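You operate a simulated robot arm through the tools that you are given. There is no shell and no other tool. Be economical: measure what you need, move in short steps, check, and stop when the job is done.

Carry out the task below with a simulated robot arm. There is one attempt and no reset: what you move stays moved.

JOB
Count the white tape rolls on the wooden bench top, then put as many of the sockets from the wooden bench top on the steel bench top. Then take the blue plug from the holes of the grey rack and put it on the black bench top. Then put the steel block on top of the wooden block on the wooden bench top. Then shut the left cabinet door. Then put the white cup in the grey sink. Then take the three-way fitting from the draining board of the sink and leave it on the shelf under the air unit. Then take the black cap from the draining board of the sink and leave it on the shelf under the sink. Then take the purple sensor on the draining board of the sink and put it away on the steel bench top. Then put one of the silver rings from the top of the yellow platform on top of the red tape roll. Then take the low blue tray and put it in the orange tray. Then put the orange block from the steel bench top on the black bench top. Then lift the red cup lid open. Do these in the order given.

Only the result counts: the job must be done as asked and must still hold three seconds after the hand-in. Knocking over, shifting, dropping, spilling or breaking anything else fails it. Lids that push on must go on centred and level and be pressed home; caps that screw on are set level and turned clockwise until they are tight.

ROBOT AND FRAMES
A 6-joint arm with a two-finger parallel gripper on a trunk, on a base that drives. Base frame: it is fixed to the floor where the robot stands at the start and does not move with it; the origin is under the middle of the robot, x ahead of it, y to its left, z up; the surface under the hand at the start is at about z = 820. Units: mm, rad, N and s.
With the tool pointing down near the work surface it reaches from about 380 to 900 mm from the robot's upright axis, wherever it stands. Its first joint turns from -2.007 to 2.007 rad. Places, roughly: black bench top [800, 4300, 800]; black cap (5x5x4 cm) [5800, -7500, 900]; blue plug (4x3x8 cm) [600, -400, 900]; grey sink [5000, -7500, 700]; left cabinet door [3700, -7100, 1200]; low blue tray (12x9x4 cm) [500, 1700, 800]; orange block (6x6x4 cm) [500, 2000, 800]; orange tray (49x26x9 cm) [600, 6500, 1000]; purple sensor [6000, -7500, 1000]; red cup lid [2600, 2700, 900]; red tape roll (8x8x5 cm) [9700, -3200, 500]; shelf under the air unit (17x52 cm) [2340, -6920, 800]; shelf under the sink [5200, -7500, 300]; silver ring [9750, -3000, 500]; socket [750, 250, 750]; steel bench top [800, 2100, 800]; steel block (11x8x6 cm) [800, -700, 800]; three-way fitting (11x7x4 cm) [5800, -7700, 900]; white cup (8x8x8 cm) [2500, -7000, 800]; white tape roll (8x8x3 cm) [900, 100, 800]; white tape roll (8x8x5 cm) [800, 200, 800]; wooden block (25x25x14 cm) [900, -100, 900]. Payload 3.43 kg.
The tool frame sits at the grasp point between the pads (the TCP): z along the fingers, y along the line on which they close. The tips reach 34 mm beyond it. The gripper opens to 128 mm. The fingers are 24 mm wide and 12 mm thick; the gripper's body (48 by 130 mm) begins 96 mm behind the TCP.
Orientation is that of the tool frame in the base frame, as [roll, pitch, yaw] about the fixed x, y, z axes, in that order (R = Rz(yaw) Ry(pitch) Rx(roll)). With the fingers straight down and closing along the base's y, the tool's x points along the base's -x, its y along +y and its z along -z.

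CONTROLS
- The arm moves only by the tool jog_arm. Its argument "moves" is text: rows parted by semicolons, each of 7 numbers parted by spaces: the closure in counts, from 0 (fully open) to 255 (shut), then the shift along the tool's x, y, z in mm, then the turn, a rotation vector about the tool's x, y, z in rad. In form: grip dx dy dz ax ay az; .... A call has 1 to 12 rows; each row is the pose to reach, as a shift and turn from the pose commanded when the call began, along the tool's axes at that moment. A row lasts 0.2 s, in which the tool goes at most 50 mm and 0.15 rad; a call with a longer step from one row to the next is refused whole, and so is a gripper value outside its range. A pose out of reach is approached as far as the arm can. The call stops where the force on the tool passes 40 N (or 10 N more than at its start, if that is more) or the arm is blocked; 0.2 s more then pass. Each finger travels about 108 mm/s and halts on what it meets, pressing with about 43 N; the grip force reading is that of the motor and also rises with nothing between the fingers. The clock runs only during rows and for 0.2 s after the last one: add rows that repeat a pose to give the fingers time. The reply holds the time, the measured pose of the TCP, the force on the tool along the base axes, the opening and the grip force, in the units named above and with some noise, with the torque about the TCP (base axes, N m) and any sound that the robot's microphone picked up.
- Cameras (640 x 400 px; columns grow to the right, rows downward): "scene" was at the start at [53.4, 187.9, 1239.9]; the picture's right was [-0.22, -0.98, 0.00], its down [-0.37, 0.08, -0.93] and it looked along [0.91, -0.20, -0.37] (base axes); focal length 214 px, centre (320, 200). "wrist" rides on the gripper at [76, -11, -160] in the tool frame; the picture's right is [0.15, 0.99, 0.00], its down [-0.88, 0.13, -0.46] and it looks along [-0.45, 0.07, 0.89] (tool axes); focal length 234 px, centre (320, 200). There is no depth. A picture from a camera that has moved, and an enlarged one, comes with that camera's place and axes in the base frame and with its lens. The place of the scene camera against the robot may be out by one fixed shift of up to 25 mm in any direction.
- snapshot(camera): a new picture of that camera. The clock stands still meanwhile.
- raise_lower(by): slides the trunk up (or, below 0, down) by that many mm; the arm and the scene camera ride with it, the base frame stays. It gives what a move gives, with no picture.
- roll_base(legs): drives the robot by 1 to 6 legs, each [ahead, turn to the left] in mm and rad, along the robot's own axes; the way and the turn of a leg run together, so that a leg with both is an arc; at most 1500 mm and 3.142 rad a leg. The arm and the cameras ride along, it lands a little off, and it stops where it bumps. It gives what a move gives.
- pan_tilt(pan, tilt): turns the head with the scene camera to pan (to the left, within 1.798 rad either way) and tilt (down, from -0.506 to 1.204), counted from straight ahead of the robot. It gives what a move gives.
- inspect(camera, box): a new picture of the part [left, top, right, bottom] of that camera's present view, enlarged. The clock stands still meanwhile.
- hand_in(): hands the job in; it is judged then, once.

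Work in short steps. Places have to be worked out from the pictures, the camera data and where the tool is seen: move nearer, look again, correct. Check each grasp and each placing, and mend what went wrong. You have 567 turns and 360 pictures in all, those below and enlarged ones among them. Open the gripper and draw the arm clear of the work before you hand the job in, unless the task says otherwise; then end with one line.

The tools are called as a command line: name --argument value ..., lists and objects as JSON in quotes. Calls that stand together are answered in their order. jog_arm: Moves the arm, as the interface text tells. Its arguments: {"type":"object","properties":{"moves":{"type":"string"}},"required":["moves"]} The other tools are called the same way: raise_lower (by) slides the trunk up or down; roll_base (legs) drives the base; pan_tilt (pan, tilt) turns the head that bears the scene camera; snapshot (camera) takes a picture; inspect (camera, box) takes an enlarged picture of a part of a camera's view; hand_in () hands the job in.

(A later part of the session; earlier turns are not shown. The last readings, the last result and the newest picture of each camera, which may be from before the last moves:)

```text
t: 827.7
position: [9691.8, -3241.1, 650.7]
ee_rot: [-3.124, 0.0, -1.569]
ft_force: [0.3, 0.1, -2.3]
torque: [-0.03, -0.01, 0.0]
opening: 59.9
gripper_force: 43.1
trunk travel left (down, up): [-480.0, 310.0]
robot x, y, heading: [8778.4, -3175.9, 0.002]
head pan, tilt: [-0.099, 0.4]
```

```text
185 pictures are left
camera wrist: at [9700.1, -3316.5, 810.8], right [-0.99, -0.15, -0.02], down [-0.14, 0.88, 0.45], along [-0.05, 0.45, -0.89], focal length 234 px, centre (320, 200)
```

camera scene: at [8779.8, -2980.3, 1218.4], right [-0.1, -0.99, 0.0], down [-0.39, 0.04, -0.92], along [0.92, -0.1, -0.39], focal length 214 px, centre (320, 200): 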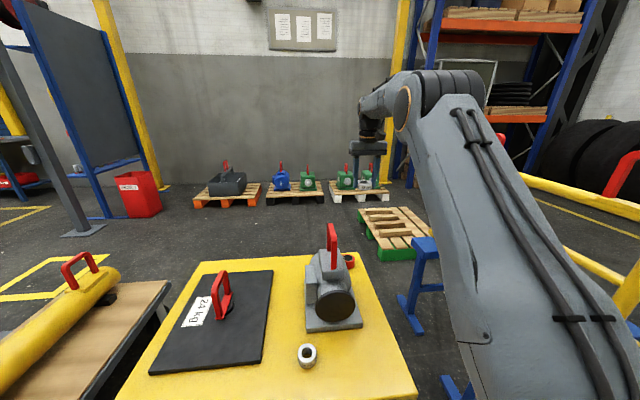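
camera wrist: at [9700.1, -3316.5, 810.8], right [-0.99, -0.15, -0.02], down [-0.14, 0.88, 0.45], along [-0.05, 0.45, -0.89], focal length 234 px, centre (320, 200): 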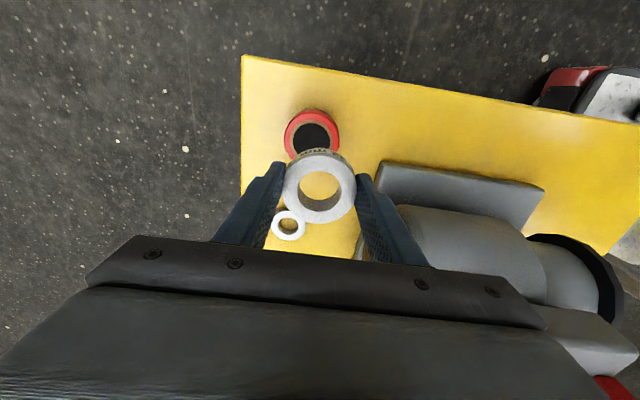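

Roll centre at (9707,−3251). I level, shift and descend to z≈575.

jog_arm --moves "200 5 -7 20 -0.009 0 0; 200 10 -15 45 -0.0176 0 0; 200 10 -15 65 -0.0176 0 0; 200 10 -15 76 -0.0176 0 0"

snapshot --camera "wrist"

```text
t: 828.7
position: [9690.0, -3250.5, 576.1]
ee_rot: [3.138, 0.001, -1.569]
ft_force: [0.6, 0.3, -3.0]
torque: [-0.02, -0.02, 0.01]
opening: 59.7
gripper_force: 43.0
out of reach, approached as far as the arm can: row 2, 3, 4
trunk travel left (down, up): [-480.0, 310.0]
robot x, y, heading: [8780.4, -3175.6, -0.001]
head pan, tilt: [-0.099, 0.4]
```

```text
184 pictures are left
camera wrist: at [9702.0, -3325.9, 736.1], right [-0.99, -0.15, 0.0], down [-0.13, 0.88, 0.46], along [-0.07, 0.45, -0.89], focal length 234 px, centre (320, 200)
```

wrist: 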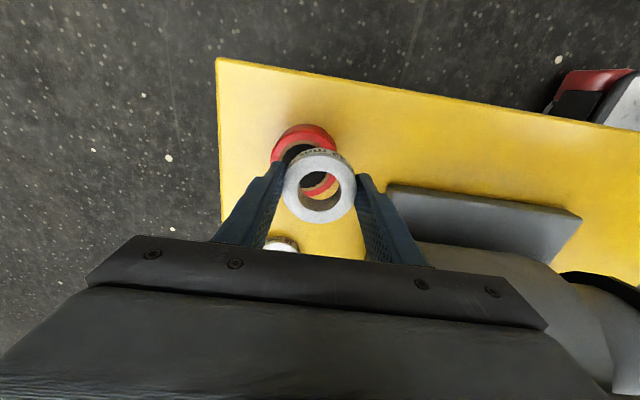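

It's about 17 mm beyond reach. I inch the base forward 18 mm (its front plate is low, the table legs are further in).

roll_base --legs '[[20, 0]]'

snapshot --camera "wrist"

```text
t: 829.5
position: [9710.3, -3250.1, 576.1]
ee_rot: [3.139, 0.0, -1.568]
ft_force: [0.1, -0.2, -3.8]
torque: [-0.01, 0.01, 0.0]
opening: 59.4
gripper_force: 42.9
trunk travel left (down, up): [-480.0, 310.0]
robot x, y, heading: [8796.8, -3177.6, -0.001]
head pan, tilt: [-0.099, 0.4]
```

```text
183 pictures are left
camera wrist: at [9722.1, -3326.0, 735.8], right [-0.99, -0.15, 0.0], down [-0.13, 0.88, 0.46], along [-0.07, 0.45, -0.89], focal length 234 px, centre (320, 200)
```

wrist: 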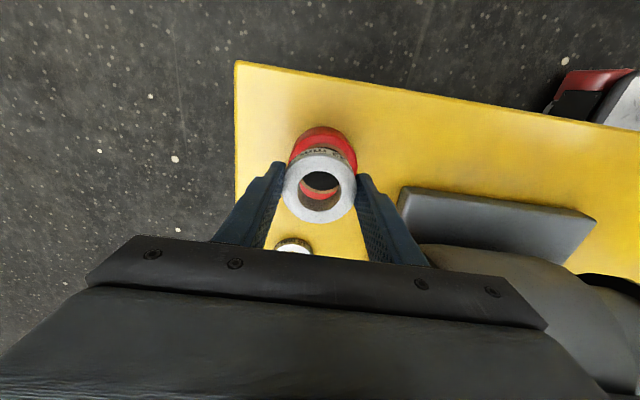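

Aligned within ~3 mm. Descend slowly to contact with the roll.

jog_arm --moves "200 1 3 12 0 0 0; 200 1 3 24 0 0 0; 200 1 3 32 0 0 0; 200 1 3 37 0 0 0; 200 1 3 40 0 0 0; 200 1 3 43 0 0 0; 200 1 3 46 0 0 0; 200 1 3 49 0 0 0; 200 1 3 52 0 0 0; 200 1 3 55 0 0 0"

snapshot --camera "wrist"

```text
t: 831.7
position: [9700.3, -3250.1, 528.9]
ee_rot: [-3.138, 0.001, -1.57]
ft_force: [1.5, -0.3, 27.7]
torque: [0.79, 0.38, 0.07]
opening: 59.6
gripper_force: 43.1
out of reach, approached as far as the arm can: row 3, 4, 5, 6, 7, 8, 9, 10
trunk travel left (down, up): [-480.0, 310.0]
robot x, y, heading: [8794.8, -3182.6, 0.001]
head pan, tilt: [-0.099, 0.4]
```

```text
182 pictures are left
camera wrist: at [9711.0, -3326.3, 690.1], right [-0.99, -0.15, 0.0], down [-0.13, 0.88, 0.46], along [-0.06, 0.45, -0.89], focal length 234 px, centre (320, 200)
```

wrist: 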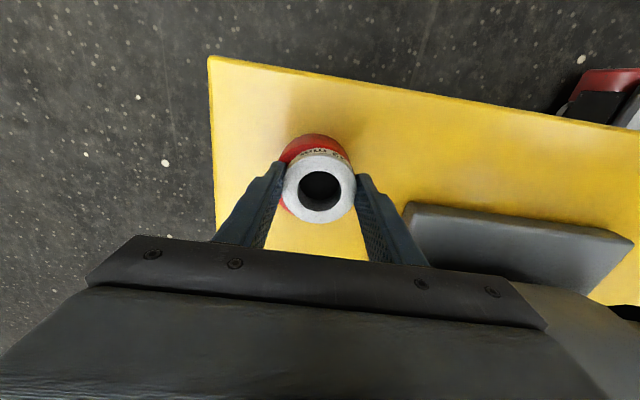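

Ring rests on the roll (about 7 mm off centre, fully within it). Release gently and rise.

jog_arm --moves "200 0 0 -2 0 0 0; 180 0 0 -2 0 0 0; 155 0 0 -2 0 0 0; 120 0 0 -2 0 0 0; 90 0 0 -2 0 0 0; 90 0 0 -2 0 0 0; 90 0 0 -30 0 0 0; 90 0 0 -75 0 0 0; 90 0 0 -120 0 0 0"

snapshot --camera "wrist"

```text
t: 833.7
position: [9698.9, -3250.8, 645.8]
ee_rot: [3.137, 0.002, -1.569]
ft_force: [0.5, -0.1, -0.2]
torque: [0.01, 0.01, 0.02]
opening: 82.9
gripper_force: 0.1
trunk travel left (down, up): [-480.0, 310.0]
robot x, y, heading: [8796.0, -3178.7, -0.003]
head pan, tilt: [-0.099, 0.4]
```

```text
181 pictures are left
camera wrist: at [9710.7, -3325.4, 805.3], right [-0.99, -0.15, 0.01], down [-0.13, 0.88, 0.46], along [-0.07, 0.45, -0.89], focal length 234 px, centre (320, 200)
```

wrist: 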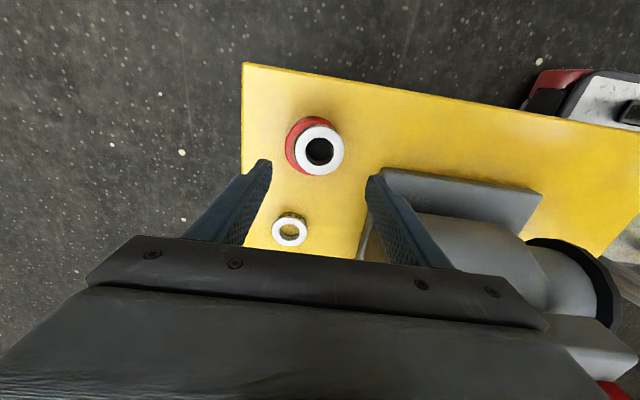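

The ring sits on the red roll. I withdraw up and back.

jog_arm --moves "90 0 12 -42 0 0 0; 90 0 24 -84 0 0 0; 90 0 36 -126 0 0 0; 90 0 48 -168 0 0 0; 90 0 62 -210 0 0 0; 90 0 78 -252 0 0 0; 90 0 95 -294 0 0 0; 90 0 115 -335 0 0 0"

roll_base --legs '[[-420, 0]]'

jog_arm --moves "90 0 30 0 0 0 0.14; 90 0 60 0 0 0 0.28; 90 0 90 0 0 0 0.42; 90 0 125 0 0 0 0.56; 90 0 160 -10 0 0 0.7; 90 0 195 -30 0 0 0.84; 90 0 230 -50 0 0 0.98; 90 0 265 -75 0 0 1.12; 90 0 300 -100 0 0 1.26; 90 0 335 -125 0 0 1.4; 90 0 365 -150 0 0 1.54; 90 0 380 -170 0 0 1.571"

```text
t: 835.5
position: [9584.8, -3251.5, 981.8]
ee_rot: [3.136, 0.001, -1.57]
ft_force: [0.8, 0.7, -1.3]
torque: [-0.03, 0.05, 0.0]
opening: 83.1
gripper_force: 0.1
trunk travel left (down, up): [-480.0, 310.0]
robot x, y, heading: [8793.7, -3177.9, -0.003]
head pan, tilt: [-0.099, 0.4]
```

```text
t: 838.1
position: [9168.4, -3248.4, 983.5]
ee_rot: [3.138, -0.001, -1.566]
ft_force: [0.3, 0.3, 0.9]
torque: [-0.01, -0.05, -0.01]
opening: 82.8
gripper_force: 0.1
trunk travel left (down, up): [-480.0, 310.0]
robot x, y, heading: [8382.8, -3176.2, -0.003]
head pan, tilt: [-0.099, 0.4]
```

```text
t: 840.7
position: [8787.8, -3252.3, 1154.1]
ee_rot: [3.14, -0.002, -3.139]
ft_force: [0.1, -0.5, -1.0]
torque: [-0.01, 0.06, 0.0]
opening: 82.9
gripper_force: 0.1
trunk travel left (down, up): [-480.0, 310.0]
robot x, y, heading: [8379.2, -3177.7, 0.001]
head pan, tilt: [-0.099, 0.4]
```

Now drive back to the steel bench by the same route.

roll_base --legs '[[0, -1.572], [1400, 0], [1230, 0], [0, -1.571], [1500, 0], [1500, 0]]'

roll_base --legs '[[1500, 0], [600, 0]]'

```text
t: 875.1
position: [4998.7, -5679.2, 1153.6]
ee_rot: [3.141, -0.003, -0.008]
ft_force: [0.5, 0.2, 0.4]
torque: [-0.02, -0.02, 0.02]
opening: 82.8
gripper_force: 0.1
trunk travel left (down, up): [-480.0, 310.0]
robot x, y, heading: [5410.1, -5755.2, 3.135]
head pan, tilt: [-0.099, 0.4]
```

```text
t: 885.5
position: [2886.5, -5651.4, 1153.2]
ee_rot: [3.139, -0.004, -0.01]
ft_force: [-0.8, -1.2, 0.3]
torque: [0.01, -0.02, 0.01]
opening: 82.9
gripper_force: 0.1
trunk travel left (down, up): [-480.0, 310.0]
robot x, y, heading: [3295.0, -5729.0, 3.128]
head pan, tilt: [-0.099, 0.4]
```

roll_base --legs '[[0, -0.558], [1500, 0], [1500, 0], [1150, 0], [0, -0.999]]'

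roll_base --legs '[[1500, 0], [1500, 0], [1500, 0], [640, 0]]'

```text
t: 909.7
position: [-123.0, -3043.9, 1153.3]
ee_rot: [3.141, -0.003, -1.582]
ft_force: [-1.2, -0.2, -0.1]
torque: [0.02, 0.02, 0.0]
opening: 82.8
gripper_force: 0.0
trunk travel left (down, up): [-480.0, 310.0]
robot x, y, heading: [-201.3, -3454.0, 1.554]
head pan, tilt: [-0.099, 0.4]
```

```text
t: 934.3
position: [-21.3, 2098.3, 1152.9]
ee_rot: [-3.14, -0.004, -1.585]
ft_force: [-0.3, -0.8, 0.5]
torque: [-0.04, 0.0, 0.04]
opening: 82.9
gripper_force: 0.0
trunk travel left (down, up): [-480.0, 310.0]
robot x, y, heading: [-100.3, 1689.4, 1.557]
head pan, tilt: [-0.099, 0.4]
```

roll_base --legs '[[0, -1.56]]'

pan_tilt --pan 0.0 --tilt 0.65

snapshot --camera "scene"

snapshot --camera "wrist"

```text
t: 938.5
position: [309.1, 1625.1, 1152.6]
ee_rot: [3.141, -0.004, -3.124]
ft_force: [-0.8, 0.2, 0.2]
torque: [0.02, 0.0, -0.02]
opening: 82.9
gripper_force: 0.1
trunk travel left (down, up): [-480.0, 310.0]
robot x, y, heading: [-100.8, 1690.1, 0.011]
head pan, tilt: [-0.099, 0.4]
```

```text
t: 939.3
position: [309.1, 1623.2, 1152.6]
ee_rot: [3.141, -0.004, -3.126]
ft_force: [0.0, 0.6, 0.2]
torque: [0.01, 0.01, 0.03]
opening: 83.0
gripper_force: 0.1
trunk travel left (down, up): [-480.0, 310.0]
robot x, y, heading: [-100.0, 1690.3, 0.016]
head pan, tilt: [0.0, 0.649]
```

```text
180 pictures are left
camera scene: at [-47.5, 1900.4, 1196.0], right [0.01, -1.0, 0.0], down [-0.6, -0.01, -0.8], along [0.8, 0.01, -0.6], focal length 214 px, centre (320, 200)
```

scene: 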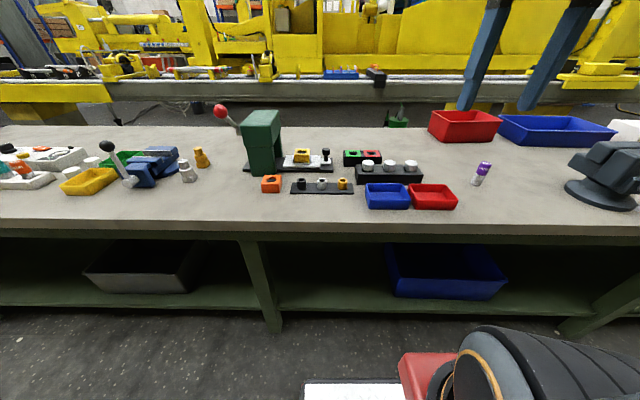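

```text
179 pictures are left
camera wrist: at [233.4, 1611.6, 1313.5], right [-0.16, 0.99, 0.0], down [0.88, 0.14, 0.45], along [0.45, 0.07, -0.89], focal length 234 px, centre (320, 200)
```

wrist: 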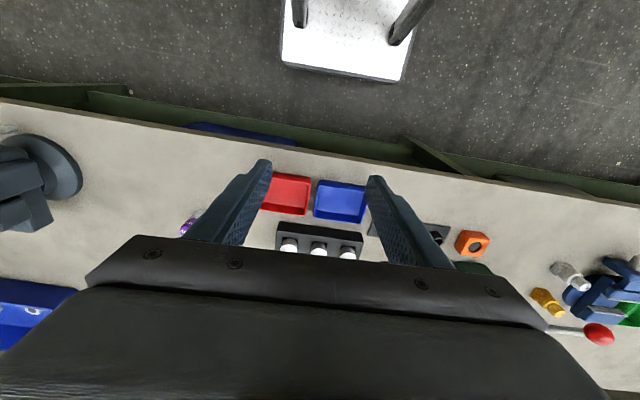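

I go closer over the low blue tray.

jog_arm --moves "90 -30 15 40 0 0 0; 90 -60 30 85 0 0 0; 90 -90 45 130 0 0 0; 60 -110 60 165 0 0 -0.01; 30 -120 75 180 0 0 -0.01"

snapshot --camera "wrist"

```text
refused: row 1 steps farther than a row can; nothing moved
```

```text
178 pictures are left
camera wrist: at [233.4, 1611.6, 1313.5], right [-0.16, 0.99, 0.0], down [0.88, 0.14, 0.45], along [0.45, 0.07, -0.89], focal length 234 px, centre (320, 200)
```

wrist: 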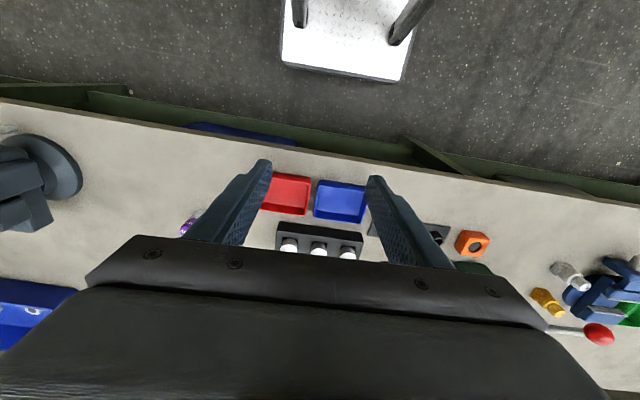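

jog_arm --moves "90 -25 12 30 0 0 0; 90 -50 24 62 0 0 0; 90 -75 36 95 0 0 0; 60 -100 50 128 0 0 0; 30 -115 65 160 0 0 0; 30 -120 75 175 0 0 0"

snapshot --camera "wrist"

```text
t: 940.7
position: [426.6, 1703.2, 978.0]
ee_rot: [3.141, -0.004, -3.126]
ft_force: [-0.9, 0.6, 0.2]
torque: [0.01, 0.01, -0.02]
opening: 113.0
gripper_force: 0.2
trunk travel left (down, up): [-480.0, 310.0]
robot x, y, heading: [-100.4, 1694.6, 0.014]
head pan, tilt: [0.0, 0.649]
```

```text
177 pictures are left
camera wrist: at [352.2, 1689.0, 1138.3], right [-0.16, 0.99, 0.0], down [0.88, 0.14, 0.45], along [0.45, 0.07, -0.89], focal length 234 px, centre (320, 200)
```

wrist: 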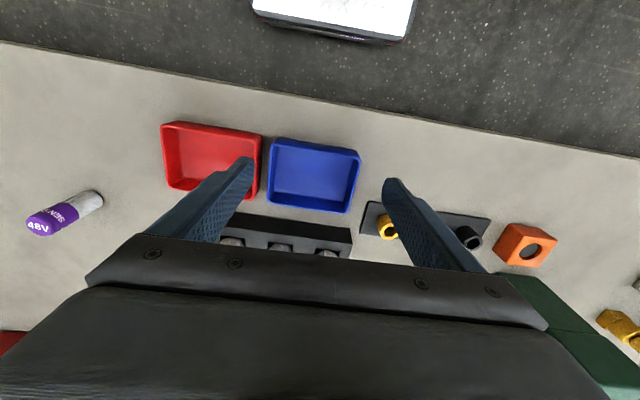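

Blue tray rim: x 419–507, y 1641–1750. I'll grip it front-to-back (closing along x), so I turn the tool 90°.

jog_arm --moves "30 -5 -1 0 0 0 0.14; 35 -10 -2 0 0 0 0.28; 40 -15 -3 0 0 0 0.42; 48 -20 -4 0 0 0 0.56; 48 -25 -5 0 0 0 0.7; 48 -30 -6 0 0 0 0.84; 48 -36 -7 0 0 0 0.98; 48 -36 -7 0 0 0 1.12; 48 -36 -7 0 0 0 1.26; 48 -36 -7 0 0 0 1.4; 48 -36 -7 0 0 0 1.54; 48 -36 -7 0 0 0 1.587"

snapshot --camera "wrist"

```text
t: 943.3
position: [462.8, 1694.2, 977.1]
ee_rot: [-3.138, -0.001, 1.568]
ft_force: [-0.9, 0.5, 0.1]
torque: [-0.02, 0.0, 0.03]
opening: 104.0
gripper_force: 0.0
trunk travel left (down, up): [-480.0, 310.0]
robot x, y, heading: [-100.5, 1689.0, 0.014]
head pan, tilt: [0.0, 0.649]
```

```text
176 pictures are left
camera wrist: at [452.2, 1770.8, 1137.8], right [0.99, 0.14, 0.0], down [0.13, -0.88, 0.45], along [0.06, -0.45, -0.89], focal length 234 px, centre (320, 200)
```

wrist: 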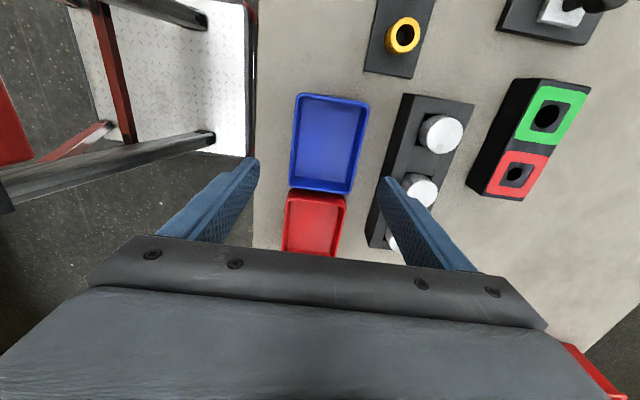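

Tray centre ≈ (467,1700). I shift slightly, descend to z≈868 and close.

jog_arm --moves "48 3 2 30 0 0 0; 48 6 4 60 0 0 0; 48 6 4 85 0 0 0; 48 6 4 100 0 0 0; 48 6 4 109 0 0 0"

snapshot --camera "wrist"

```text
t: 944.5
position: [466.4, 1701.0, 869.3]
ee_rot: [-3.139, -0.002, 1.571]
ft_force: [0.2, 0.0, 0.1]
torque: [0.0, -0.01, -0.04]
opening: 103.7
gripper_force: 0.1
trunk travel left (down, up): [-480.0, 310.0]
robot x, y, heading: [-99.5, 1689.1, 0.013]
head pan, tilt: [0.0, 0.649]
```

```text
175 pictures are left
camera wrist: at [455.5, 1776.8, 1029.2], right [0.99, 0.15, 0.0], down [0.13, -0.88, 0.45], along [0.06, -0.45, -0.89], focal length 234 px, centre (320, 200)
```

wrist: 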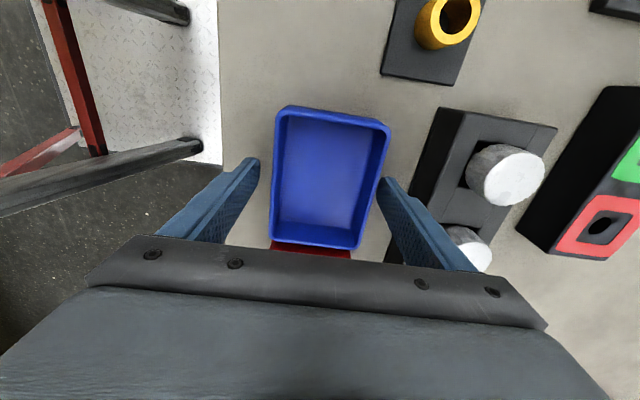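

The fingers straddle it cleanly. Close and check.

jog_arm --moves "60 0 0 2 0 0 0; 75 0 0 2 0 0 0; 100 0 0 2 0 0 0; 140 0 0 2 0 0 0; 180 0 0 2 0 0 0; 180 0 0 2 0 0 0"

snapshot --camera "wrist"

```text
t: 945.9
position: [465.4, 1701.2, 867.0]
ee_rot: [-3.139, -0.001, 1.569]
ft_force: [-0.6, -0.5, -0.2]
torque: [0.0, -0.05, 0.02]
opening: 84.3
gripper_force: 42.5
trunk travel left (down, up): [-480.0, 310.0]
robot x, y, heading: [-100.7, 1690.7, 0.015]
head pan, tilt: [0.0, 0.649]
```

```text
174 pictures are left
camera wrist: at [455.7, 1776.8, 1027.0], right [0.99, 0.15, 0.0], down [0.13, -0.88, 0.45], along [0.06, -0.45, -0.89], focal length 234 px, centre (320, 200)
```

wrist: 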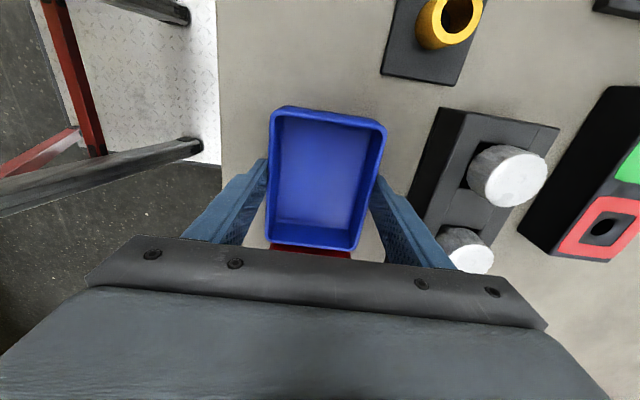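

Gripped at 84 mm. Lift straight up, slowly at first.

jog_arm --moves "180 0 0 -6 0 0 0; 180 0 0 -18 0 0 0; 180 0 0 -40 0 0 0; 180 0 0 -80 0 0 0; 180 0 0 -125 0 0 0; 180 0 0 -170 0 0 0; 180 0 0 -215 0 0 0; 180 0 0 -260 0 0 0; 180 0 0 -290 0 0 0"

snapshot --camera "wrist"

snapshot --camera "scene"

```text
t: 947.9
position: [468.4, 1699.4, 1157.4]
ee_rot: [-3.138, 0.0, 1.57]
ft_force: [0.5, -0.4, -1.7]
torque: [0.0, 0.0, -0.04]
opening: 84.3
gripper_force: 42.9
trunk travel left (down, up): [-480.0, 310.0]
robot x, y, heading: [-99.9, 1691.8, 0.014]
head pan, tilt: [0.0, 0.649]
```

```text
173 pictures are left
camera wrist: at [457.4, 1775.5, 1317.3], right [0.99, 0.15, 0.0], down [0.13, -0.88, 0.45], along [0.06, -0.45, -0.89], focal length 234 px, centre (320, 200)
```

wrist: 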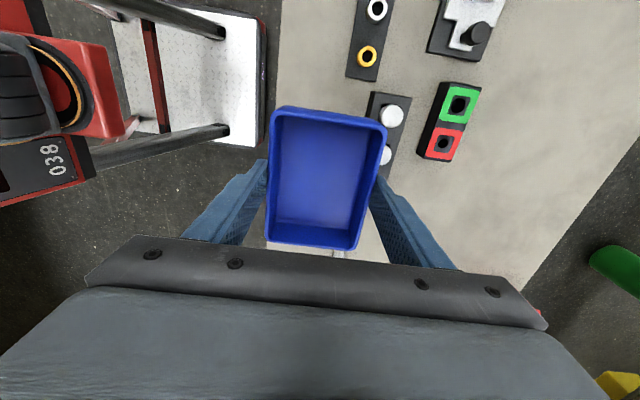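

```text
172 pictures are left
camera scene: at [-47.4, 1900.5, 1195.9], right [0.01, -1.0, 0.0], down [-0.6, -0.01, -0.8], along [0.8, 0.01, -0.6], focal length 214 px, centre (320, 200)
```

scene: 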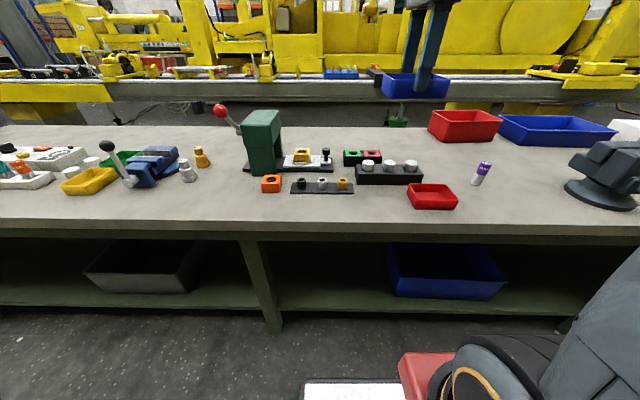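

Tray held level. I pull it in a bit, then drive toward the orange tray.

jog_arm --moves "180 0 -30 0 0 0 0; 180 0 -65 0 0 0 0; 180 0 -95 0 0 0 0; 180 0 -110 0 0 0 0"

roll_base --legs '[[-150, 0], [0, 1.557], [1500, 0], [1500, 0], [600, 0]]'

pan_tilt --pan -0.5 --tilt 0.35

snapshot --camera "scene"

```text
t: 948.9
position: [357.2, 1700.4, 1157.1]
ee_rot: [-3.139, -0.001, 1.57]
ft_force: [0.0, -0.3, -0.9]
torque: [-0.01, 0.02, -0.01]
opening: 84.2
gripper_force: 42.8
trunk travel left (down, up): [-480.0, 310.0]
robot x, y, heading: [-101.3, 1692.8, 0.016]
head pan, tilt: [0.0, 0.649]
```

```text
t: 971.2
position: [-127.5, 5771.5, 1156.4]
ee_rot: [-3.139, 0.001, 3.089]
ft_force: [-0.1, 0.0, -0.8]
torque: [-0.02, -0.04, 0.03]
opening: 84.0
gripper_force: 42.6
trunk travel left (down, up): [-480.0, 310.0]
robot x, y, heading: [-143.4, 5316.0, 1.532]
head pan, tilt: [0.0, 0.649]
```

```text
t: 972.1
position: [-127.1, 5771.4, 1156.7]
ee_rot: [-3.138, 0.0, 3.088]
ft_force: [-0.5, -0.1, -1.8]
torque: [0.01, 0.01, 0.0]
opening: 84.0
gripper_force: 43.1
trunk travel left (down, up): [-480.0, 310.0]
robot x, y, heading: [-139.5, 5311.0, 1.529]
head pan, tilt: [-0.499, 0.351]
```

```text
171 pictures are left
camera scene: at [-294.9, 5387.6, 1222.9], right [0.86, -0.51, 0.0], down [-0.18, -0.3, -0.94], along [0.48, 0.81, -0.34], focal length 214 px, centre (320, 200)
```

scene: 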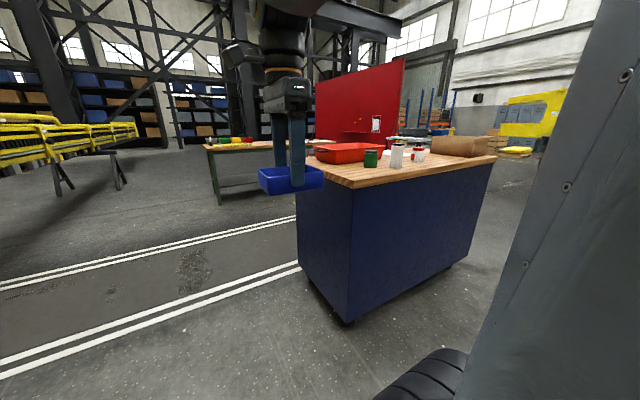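

The cabinet with the orange tray occupies x 370–1500, y 6170–6930. I drive to its west side and face it.

roll_base --legs '[[1190, 0.04], [0, -1.571]]'

pan_tilt --pan 0.0 --tilt 0.5

snapshot --camera "scene"

snapshot --camera "wrist"

```text
t: 981.9
position: [334.5, 6510.4, 1157.3]
ee_rot: [-3.137, -0.001, 1.573]
ft_force: [0.6, 0.6, -0.8]
torque: [-0.01, -0.02, 0.02]
opening: 83.9
gripper_force: 43.1
trunk travel left (down, up): [-480.0, 310.0]
robot x, y, heading: [-118.2, 6504.7, 0.015]
head pan, tilt: [-0.499, 0.351]
```

```text
t: 982.9
position: [336.0, 6510.0, 1156.8]
ee_rot: [-3.137, -0.001, 1.57]
ft_force: [0.4, 0.3, -1.5]
torque: [-0.03, -0.01, -0.01]
opening: 83.8
gripper_force: 43.0
trunk travel left (down, up): [-480.0, 310.0]
robot x, y, heading: [-122.5, 6499.7, 0.01]
head pan, tilt: [0.0, 0.499]
```

```text
170 pictures are left
camera scene: at [-65.1, 6711.3, 1209.3], right [0.01, -1.0, 0.0], down [-0.48, -0.01, -0.88], along [0.88, 0.01, -0.48], focal length 214 px, centre (320, 200)
```

scene: 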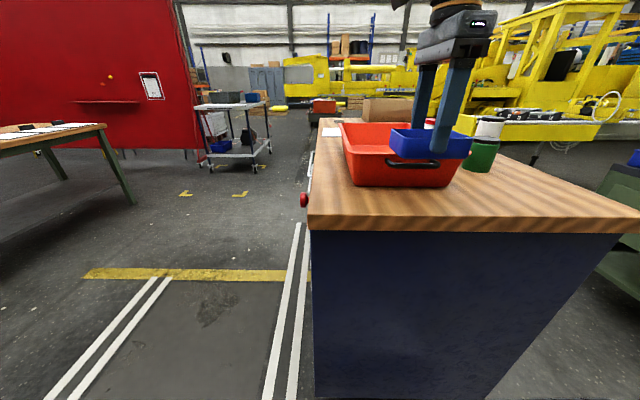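

```text
169 pictures are left
camera wrist: at [324.6, 6586.9, 1316.6], right [0.99, 0.15, 0.0], down [0.13, -0.88, 0.45], along [0.06, -0.45, -0.89], focal length 234 px, centre (320, 200)
```

wrist: 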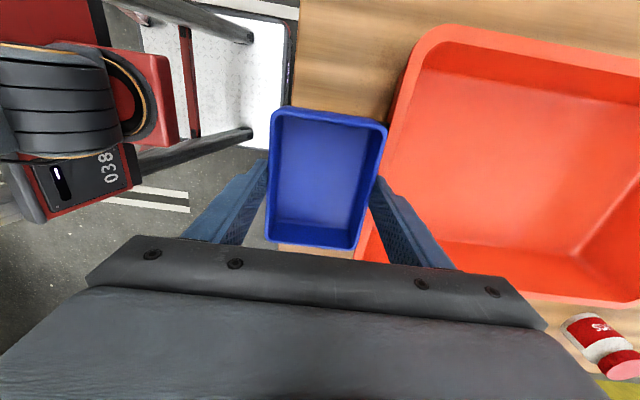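

I need a better view of the orange tray. I turn the tool back so the wrist camera looks forward, raising a bit.

jog_arm --moves "180 0 0 -5 0 0 -0.14; 180 0 0 -10 0 0 -0.28; 180 0 0 -15 0 0 -0.42; 180 0 0 -20 0 0 -0.56; 180 0 0 -25 0 0 -0.7; 180 0 0 -30 0 0 -0.84; 180 0 0 -35 0 0 -0.98; 180 0 0 -40 0 0 -1.12; 180 0 0 -45 0 0 -1.26; 180 0 0 -50 0 0 -1.4; 180 0 0 -55 0 0 -1.54; 180 0 0 -60 0 0 -1.571"

raise_lower --by 150

snapshot --camera "wrist"

snapshot --camera "scene"

```text
t: 985.5
position: [334.7, 6511.8, 1216.0]
ee_rot: [3.141, -0.005, -3.139]
ft_force: [0.5, -0.4, -1.1]
torque: [0.01, -0.01, 0.0]
opening: 83.7
gripper_force: 43.2
trunk travel left (down, up): [-480.0, 310.0]
robot x, y, heading: [-124.9, 6501.7, 0.009]
head pan, tilt: [0.0, 0.499]
```

```text
t: 987.2
position: [335.5, 6510.6, 1366.0]
ee_rot: [3.14, -0.002, 3.141]
ft_force: [0.5, 0.5, -1.6]
torque: [0.01, 0.01, -0.02]
opening: 84.1
gripper_force: 43.0
trunk travel left (down, up): [-630.0, 160.0]
robot x, y, heading: [-122.5, 6503.6, 0.011]
head pan, tilt: [0.0, 0.499]
```

```text
168 pictures are left
camera wrist: at [260.4, 6499.8, 1526.6], right [-0.15, 0.99, 0.0], down [0.88, 0.13, 0.45], along [0.45, 0.07, -0.89], focal length 234 px, centre (320, 200)
```

wrist: 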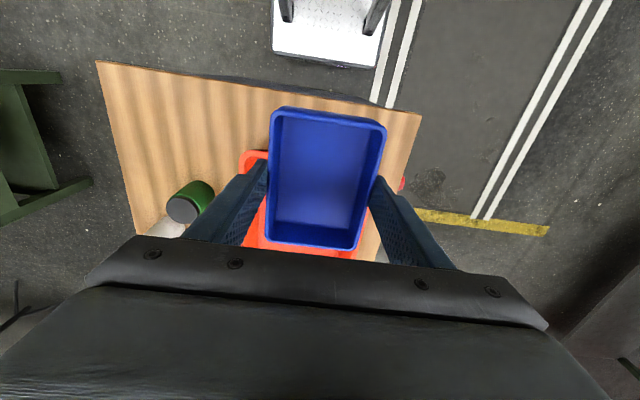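

```text
167 pictures are left
camera scene: at [-106.8, 6710.8, 1359.3], right [0.01, -1.0, 0.0], down [-0.48, -0.01, -0.88], along [0.88, 0.01, -0.48], focal length 214 px, centre (320, 200)
```

scene: 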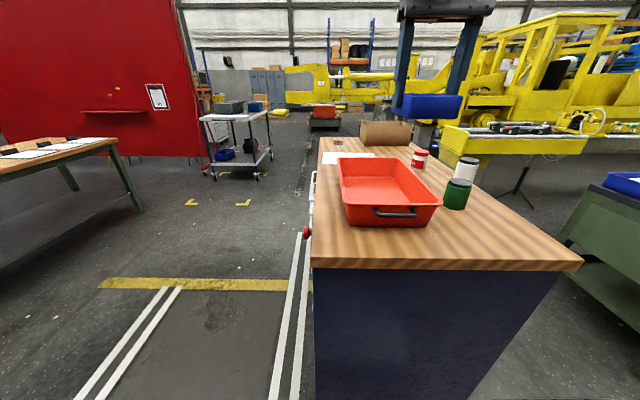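

Now clear: the orange tray spans x≈491–975, y≈6300–6640, empty, on a top at z≈937. I advance the base 60 mm and bring the blue tray above its near half.

roll_base --legs '[[60, 0]]'

jog_arm --moves "180 -35 -6 15 0 0 0; 180 -70 -12 35 0 0 0; 180 -105 -18 60 0 0 0; 180 -140 -24 85 0 0 0; 180 -175 -30 115 0 0 0; 180 -205 -36 145 0 0 0; 180 -225 -40 180 0 0 0; 180 -225 -40 220 0 0 0; 180 -225 -40 250 0 0 0"

snapshot --camera "wrist"

snapshot --camera "scene"

```text
t: 988.2
position: [396.2, 6511.3, 1367.4]
ee_rot: [-3.14, -0.003, -3.141]
ft_force: [-1.1, -0.8, -1.1]
torque: [-0.02, 0.0, -0.02]
opening: 84.0
gripper_force: 42.9
trunk travel left (down, up): [-630.0, 160.0]
robot x, y, heading: [-62.7, 6501.5, 0.014]
head pan, tilt: [0.0, 0.499]
```

```text
t: 990.2
position: [618.6, 6471.1, 1116.0]
ee_rot: [-3.141, -0.003, -3.141]
ft_force: [-0.2, 0.8, 0.0]
torque: [-0.02, 0.04, 0.02]
opening: 84.2
gripper_force: 43.0
trunk travel left (down, up): [-630.0, 160.0]
robot x, y, heading: [-62.4, 6500.4, 0.01]
head pan, tilt: [0.0, 0.499]
```

```text
166 pictures are left
camera wrist: at [544.5, 6460.2, 1275.3], right [-0.15, 0.99, 0.0], down [0.88, 0.13, 0.45], along [0.45, 0.07, -0.89], focal length 234 px, centre (320, 200)
```

wrist: 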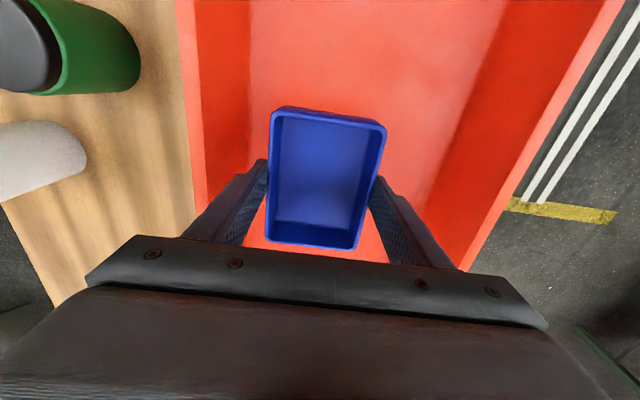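

```text
165 pictures are left
camera scene: at [-46.5, 6711.6, 1359.3], right [0.01, -1.0, 0.0], down [-0.48, -0.01, -0.88], along [0.88, 0.01, -0.48], focal length 214 px, centre (320, 200)
```

scene: 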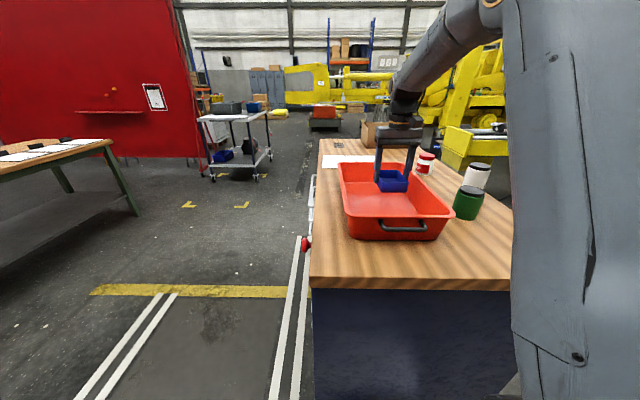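

Blue tray is over the orange tray's interior. Lower to contact.

jog_arm --moves "180 0 10 35 0 0 0; 180 0 15 70 0 0 0; 180 0 15 95 0 0 0; 180 0 15 108 0 0 0; 180 0 15 115 0 0 0; 180 0 15 119 0 0 0; 180 0 15 123 0 0 0; 180 0 15 126 0 0 0; 180 0 15 129 0 0 0; 180 0 15 132 0 0 0; 180 0 15 135 0 0 0; 180 0 15 138 0 0 0"

```text
t: 990.9
position: [622.6, 6485.7, 1048.8]
ee_rot: [3.141, 0.011, 3.141]
ft_force: [2.6, -0.1, 10.3]
torque: [0.09, 0.56, 0.03]
opening: 84.3
gripper_force: 42.6
trunk travel left (down, up): [-630.0, 160.0]
robot x, y, heading: [-64.7, 6507.6, 0.008]
head pan, tilt: [0.0, 0.499]
stopped in row 3: the force on the tool passed its limit at 43 N (the readings are from after the stop); the commanded pose is now the measured one
```

Contact came early, at the near side. I look.

snapshot --camera "wrist"

inspect --camera "scene" --box '[320, 130, 480, 260]'

```text
164 pictures are left
camera wrist: at [545.3, 6474.9, 1207.4], right [-0.15, 0.99, 0.0], down [0.88, 0.13, 0.46], along [0.46, 0.07, -0.89], focal length 234 px, centre (320, 200)
```

wrist: 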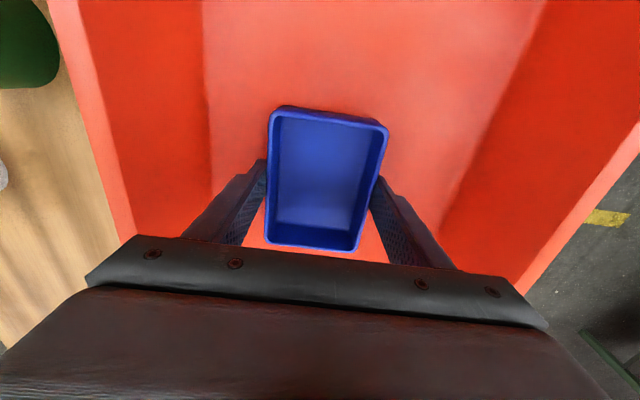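

```text
3.08 times, centred on (400, 195) of scene
camera zoom: at [-46.7, 6711.6, 1359.4], right [0.01, -1.0, 0.0], down [-0.48, -0.01, -0.88], along [0.88, 0.01, -0.48], focal length 660 px, centre (74, 215)
```

zoom: 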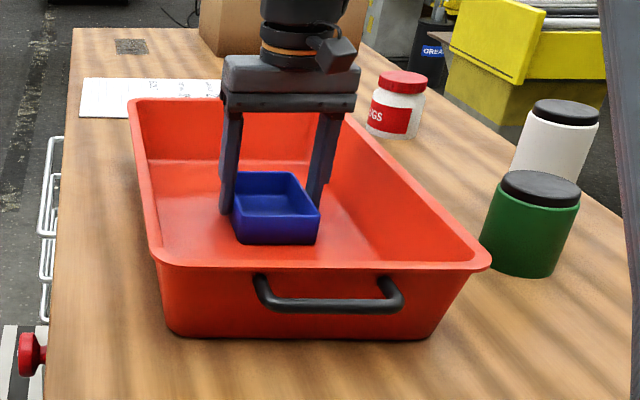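

It appears to rest on the orange tray's floor. I confirm with 1 mm steps.

jog_arm --moves "180 0 0 -2 0 0.008 0; 180 0 0 0 0 0.012 0; 180 0 0 1 0 0.012 0; 180 0 0 2 0 0.012 0; 180 0 0 3 0 0.012 0"

```text
t: 992.1
position: [623.8, 6485.3, 1048.0]
ee_rot: [-3.14, 0.003, 3.142]
ft_force: [-1.7, -0.1, 10.2]
torque: [0.09, 0.66, -0.01]
opening: 84.3
gripper_force: 43.0
trunk travel left (down, up): [-630.0, 160.0]
robot x, y, heading: [-58.5, 6502.5, 0.011]
head pan, tilt: [0.0, 0.499]
stopped in row 5: the force on the tool passed its limit at 41 N (the readings are from after the stop); the commanded pose is now the measured one
```

Solid contact. Release and rise.

jog_arm --moves "150 0 0 -1 0 0 0; 110 0 0 -1 0 0 0; 70 0 0 -1 0 0 0; 50 0 0 -1 0 0 0; 50 0 0 -30 0 0 0; 50 0 0 -75 0 0 0; 50 0 0 -120 0 0 0; 50 0 0 -160 0 0 0"

snapshot --camera "wrist"

```text
t: 993.9
position: [621.7, 6487.1, 1208.5]
ee_rot: [3.141, 0.001, -3.141]
ft_force: [0.0, 0.2, 0.8]
torque: [0.02, 0.05, 0.02]
opening: 102.9
gripper_force: 0.1
trunk travel left (down, up): [-630.0, 160.0]
robot x, y, heading: [-61.2, 6503.6, 0.011]
head pan, tilt: [0.0, 0.499]
```

```text
162 pictures are left
camera wrist: at [547.5, 6475.6, 1367.2], right [-0.15, 0.99, 0.0], down [0.88, 0.13, 0.46], along [0.45, 0.07, -0.89], focal length 234 px, centre (320, 200)
```

wrist: 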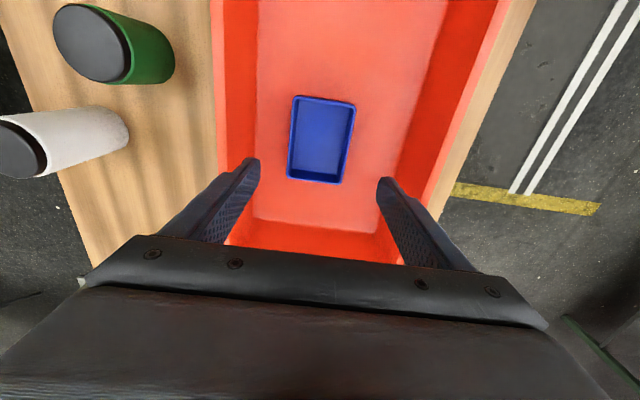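

The blue tray lies flat inside the orange tray. I retract and drive back to the steel bench for the orange block.

jog_arm --moves "50 40 0 -10 0 0 0; 50 85 0 -20 0 0 0; 50 130 0 -30 0 0 0; 50 175 0 -40 0 0 0; 50 220 0 -50 0 0 0; 50 260 0 -55 0 0 0"

raise_lower --by -130

roll_base --legs '[[-130, 0], [0, -1.582], [1500, 0], [1500, 0], [1450, 0], [0, 1.571]]'

snapshot --camera "scene"

snapshot --camera "wrist"

```text
t: 995.3
position: [363.3, 6486.5, 1261.6]
ee_rot: [-3.141, -0.002, -3.14]
ft_force: [0.6, -0.1, 0.1]
torque: [0.01, 0.09, 0.01]
opening: 102.9
gripper_force: 0.0
trunk travel left (down, up): [-630.0, 160.0]
robot x, y, heading: [-63.1, 6499.7, 0.011]
head pan, tilt: [0.0, 0.499]
```

```text
t: 996.9
position: [364.1, 6487.2, 1131.8]
ee_rot: [3.142, 0.002, -3.141]
ft_force: [-0.2, -0.1, -0.4]
torque: [0.0, -0.02, 0.0]
opening: 102.9
gripper_force: 0.0
trunk travel left (down, up): [-500.0, 290.0]
robot x, y, heading: [-62.5, 6501.8, 0.015]
head pan, tilt: [0.0, 0.499]
```

```text
t: 1026.6
position: [228.2, 2050.3, 1132.1]
ee_rot: [-3.14, 0.0, 3.14]
ft_force: [0.1, -0.3, -0.7]
torque: [-0.01, 0.01, -0.02]
opening: 102.7
gripper_force: 0.1
trunk travel left (down, up): [-500.0, 290.0]
robot x, y, heading: [-194.2, 2067.7, 0.01]
head pan, tilt: [0.0, 0.499]
```

```text
161 pictures are left
camera scene: at [-145.8, 2276.3, 1229.3], right [0.01, -1.0, 0.0], down [-0.48, 0.0, -0.88], along [0.88, 0.01, -0.48], focal length 214 px, centre (320, 200)
```

scene: 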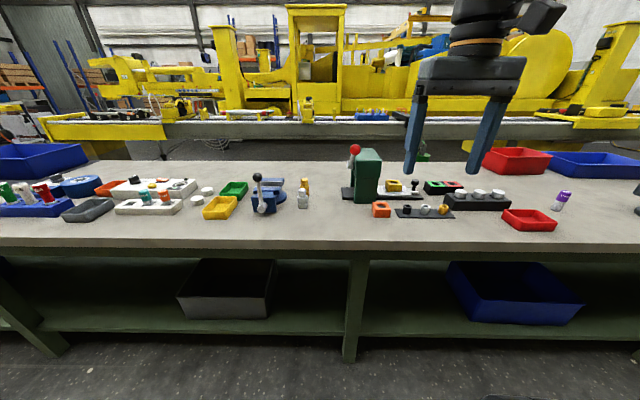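

```text
160 pictures are left
camera wrist: at [151.6, 2039.1, 1291.6], right [-0.14, 0.99, 0.0], down [0.88, 0.13, 0.46], along [0.45, 0.07, -0.89], focal length 234 px, centre (320, 200)
```

wrist: 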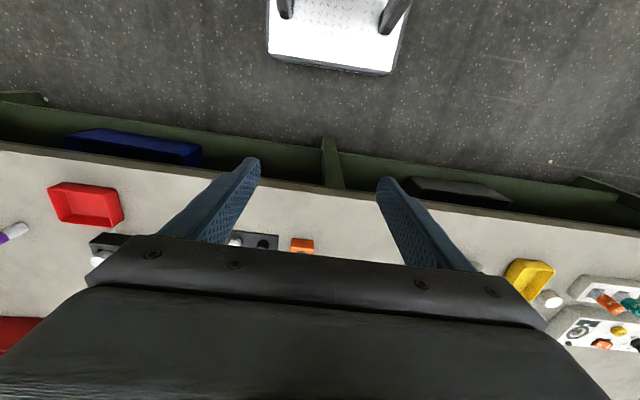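

Advance 110 mm and bring the wrist over the orange block.

roll_base --legs '[[110, 0]]'

jog_arm --moves "80 -35 -3 25 0 0 0; 90 -70 -6 50 0 0 0; 90 -105 -9 75 0 0 0; 90 -130 -12 105 0 0 0; 90 -140 -14 130 0 0 0"

snapshot --camera "wrist"

```text
t: 1027.8
position: [338.9, 2051.7, 1131.4]
ee_rot: [-3.141, -0.001, 3.141]
ft_force: [-0.4, -0.1, 0.6]
torque: [-0.02, -0.02, 0.0]
opening: 102.8
gripper_force: 0.0
trunk travel left (down, up): [-500.0, 290.0]
robot x, y, heading: [-86.3, 2071.3, 0.009]
head pan, tilt: [0.0, 0.499]
```

```text
t: 1029.0
position: [478.3, 2034.1, 1001.9]
ee_rot: [3.141, 0.002, 3.14]
ft_force: [0.0, -0.1, 0.4]
torque: [-0.01, -0.05, 0.04]
opening: 83.0
gripper_force: 0.1
trunk travel left (down, up): [-500.0, 290.0]
robot x, y, heading: [-86.1, 2067.1, 0.009]
head pan, tilt: [0.0, 0.499]
```

```text
159 pictures are left
camera wrist: at [402.9, 2024.5, 1161.7], right [-0.14, 0.99, 0.0], down [0.88, 0.13, 0.46], along [0.45, 0.07, -0.89], focal length 234 px, centre (320, 200)
```

wrist: 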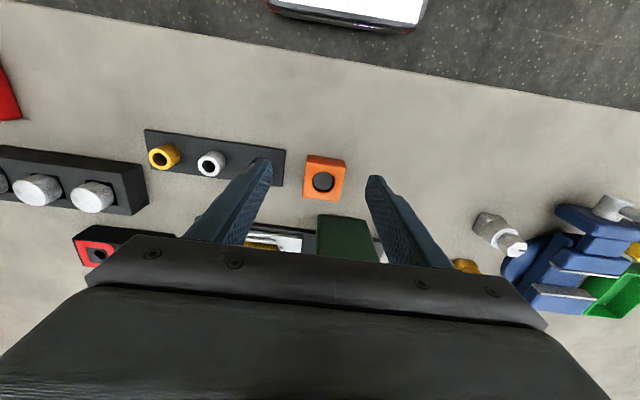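

Orange block at (527,2048), top z≈860. I centre with a 70 mm opening and descend partway.

jog_arm --moves "115 -20 6 20 0 0 0; 115 -40 12 45 0 0 0; 115 -49 14 75 0 0 0; 115 -49 14 98 0 0 0"

snapshot --camera "wrist"

```text
t: 1030.0
position: [528.1, 2050.2, 906.2]
ee_rot: [3.141, 0.001, 3.139]
ft_force: [0.4, 0.9, 1.1]
torque: [0.01, -0.03, -0.02]
opening: 70.4
gripper_force: 0.0
trunk travel left (down, up): [-500.0, 290.0]
robot x, y, heading: [-88.4, 2067.9, 0.006]
head pan, tilt: [0.0, 0.499]
```

```text
158 pictures are left
camera wrist: at [452.0, 2039.2, 1064.1], right [-0.14, 0.99, 0.0], down [0.88, 0.13, 0.46], along [0.45, 0.06, -0.89], focal length 234 px, centre (320, 200)
```

wrist: 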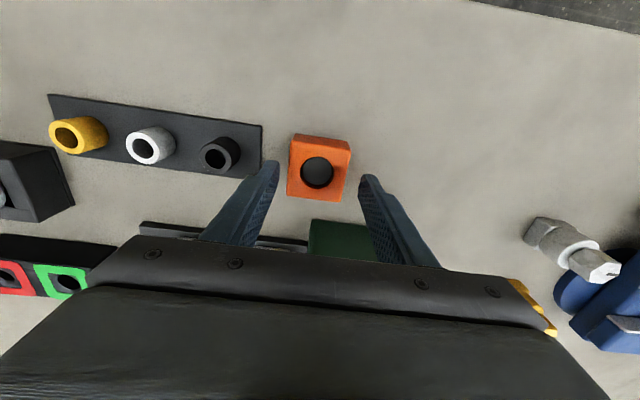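

jog_arm --moves "115 0 -4 20 0 0 0; 115 0 -4 38 0 0 0; 115 0 -4 47 0 0 0; 140 0 -4 47 0 0 0; 180 0 -4 47 0 0 0; 220 0 -4 47 0 0 0; 220 0 -4 47 0 0 0"

snapshot --camera "wrist"

```text
t: 1031.6
position: [527.8, 2046.0, 857.5]
ee_rot: [-3.141, 0.001, 3.141]
ft_force: [0.4, 0.0, 0.9]
torque: [0.05, -0.15, 0.0]
opening: 55.7
gripper_force: 43.7
trunk travel left (down, up): [-500.0, 290.0]
robot x, y, heading: [-87.6, 2066.5, 0.008]
head pan, tilt: [0.0, 0.499]
```

```text
157 pictures are left
camera wrist: at [452.4, 2035.1, 1016.7], right [-0.14, 0.99, 0.0], down [0.88, 0.13, 0.46], along [0.45, 0.06, -0.89], focal length 234 px, centre (320, 200)
```

wrist: 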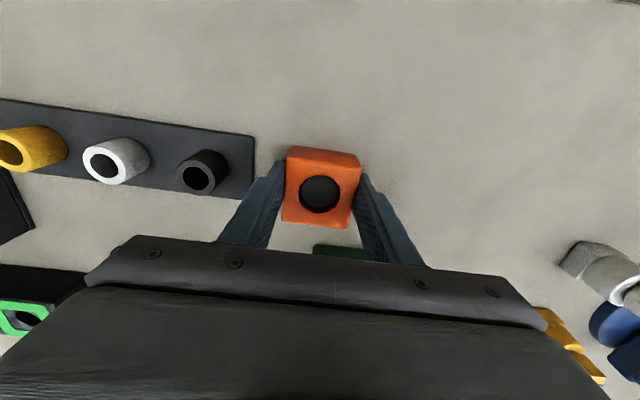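

Gripped (55.7 mm). Lift and retract.

jog_arm --moves "220 0 0 -12 0 0 0; 220 0 0 -40 0 0 0; 220 5 0 -80 0 0 0; 220 25 0 -120 0 0 0; 220 50 0 -160 0 0 0; 220 80 0 -195 0 0 0; 220 110 0 -230 0 0 0; 220 140 0 -265 0 0 0; 220 165 0 -300 0 0 0; 220 185 0 -325 0 0 0"

snapshot --camera "wrist"

```text
t: 1033.8
position: [343.2, 2047.1, 1183.1]
ee_rot: [-3.141, -0.001, 3.138]
ft_force: [0.4, -0.3, -3.4]
torque: [0.02, 0.05, -0.01]
opening: 55.7
gripper_force: 42.7
trunk travel left (down, up): [-500.0, 290.0]
robot x, y, heading: [-86.4, 2069.5, 0.009]
head pan, tilt: [0.0, 0.499]
```

```text
156 pictures are left
camera wrist: at [267.1, 2036.3, 1342.4], right [-0.14, 0.99, 0.0], down [0.88, 0.13, 0.46], along [0.45, 0.07, -0.89], focal length 234 px, centre (320, 200)
```

wrist: 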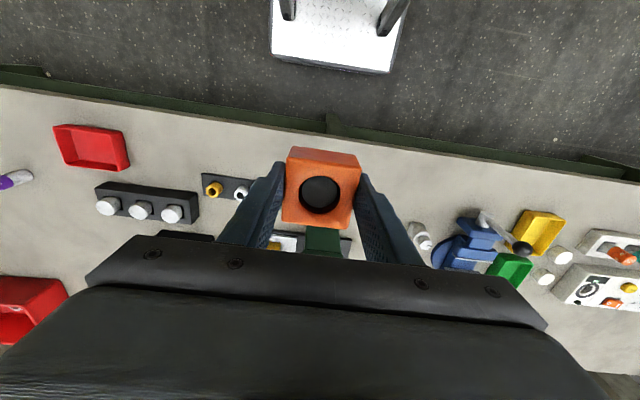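

Block held. Drive to the black bench at y≈4250.

roll_base --legs '[[-120, 0], [0, 1.562], [1500, 0], [680, 0], [0, -1.571], [120, 0]]'

snapshot --camera "scene"

snapshot --camera "wrist"

```text
t: 1053.9
position: [282.5, 4236.6, 1182.7]
ee_rot: [-3.141, 0.0, -3.12]
ft_force: [0.0, -0.1, -3.0]
torque: [0.01, 0.01, -0.04]
opening: 55.8
gripper_force: 43.0
trunk travel left (down, up): [-500.0, 290.0]
robot x, y, heading: [-149.4, 4253.0, 0.039]
head pan, tilt: [0.0, 0.499]
```

```text
155 pictures are left
camera scene: at [-100.7, 4458.4, 1229.3], right [0.04, -1.0, 0.0], down [-0.48, -0.02, -0.88], along [0.88, 0.03, -0.48], focal length 214 px, centre (320, 200)
```

scene: 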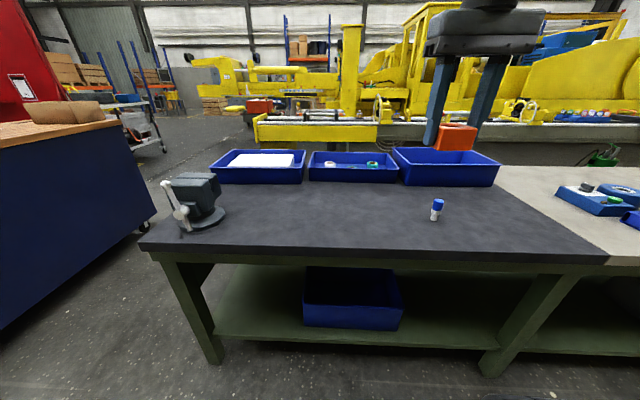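

```text
154 pictures are left
camera wrist: at [206.4, 4225.1, 1342.1], right [-0.17, 0.99, 0.0], down [0.88, 0.15, 0.46], along [0.45, 0.08, -0.89], focal length 234 px, centre (320, 200)
```

wrist: 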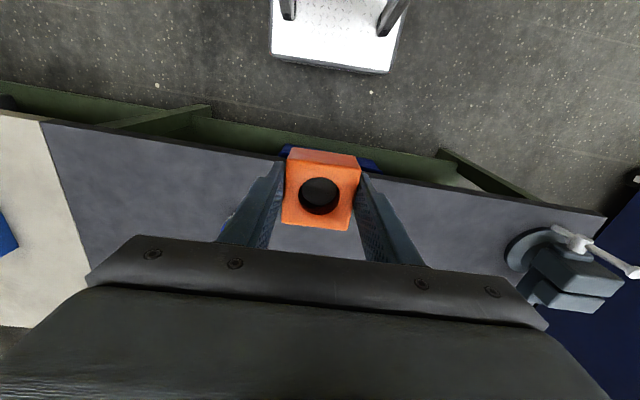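

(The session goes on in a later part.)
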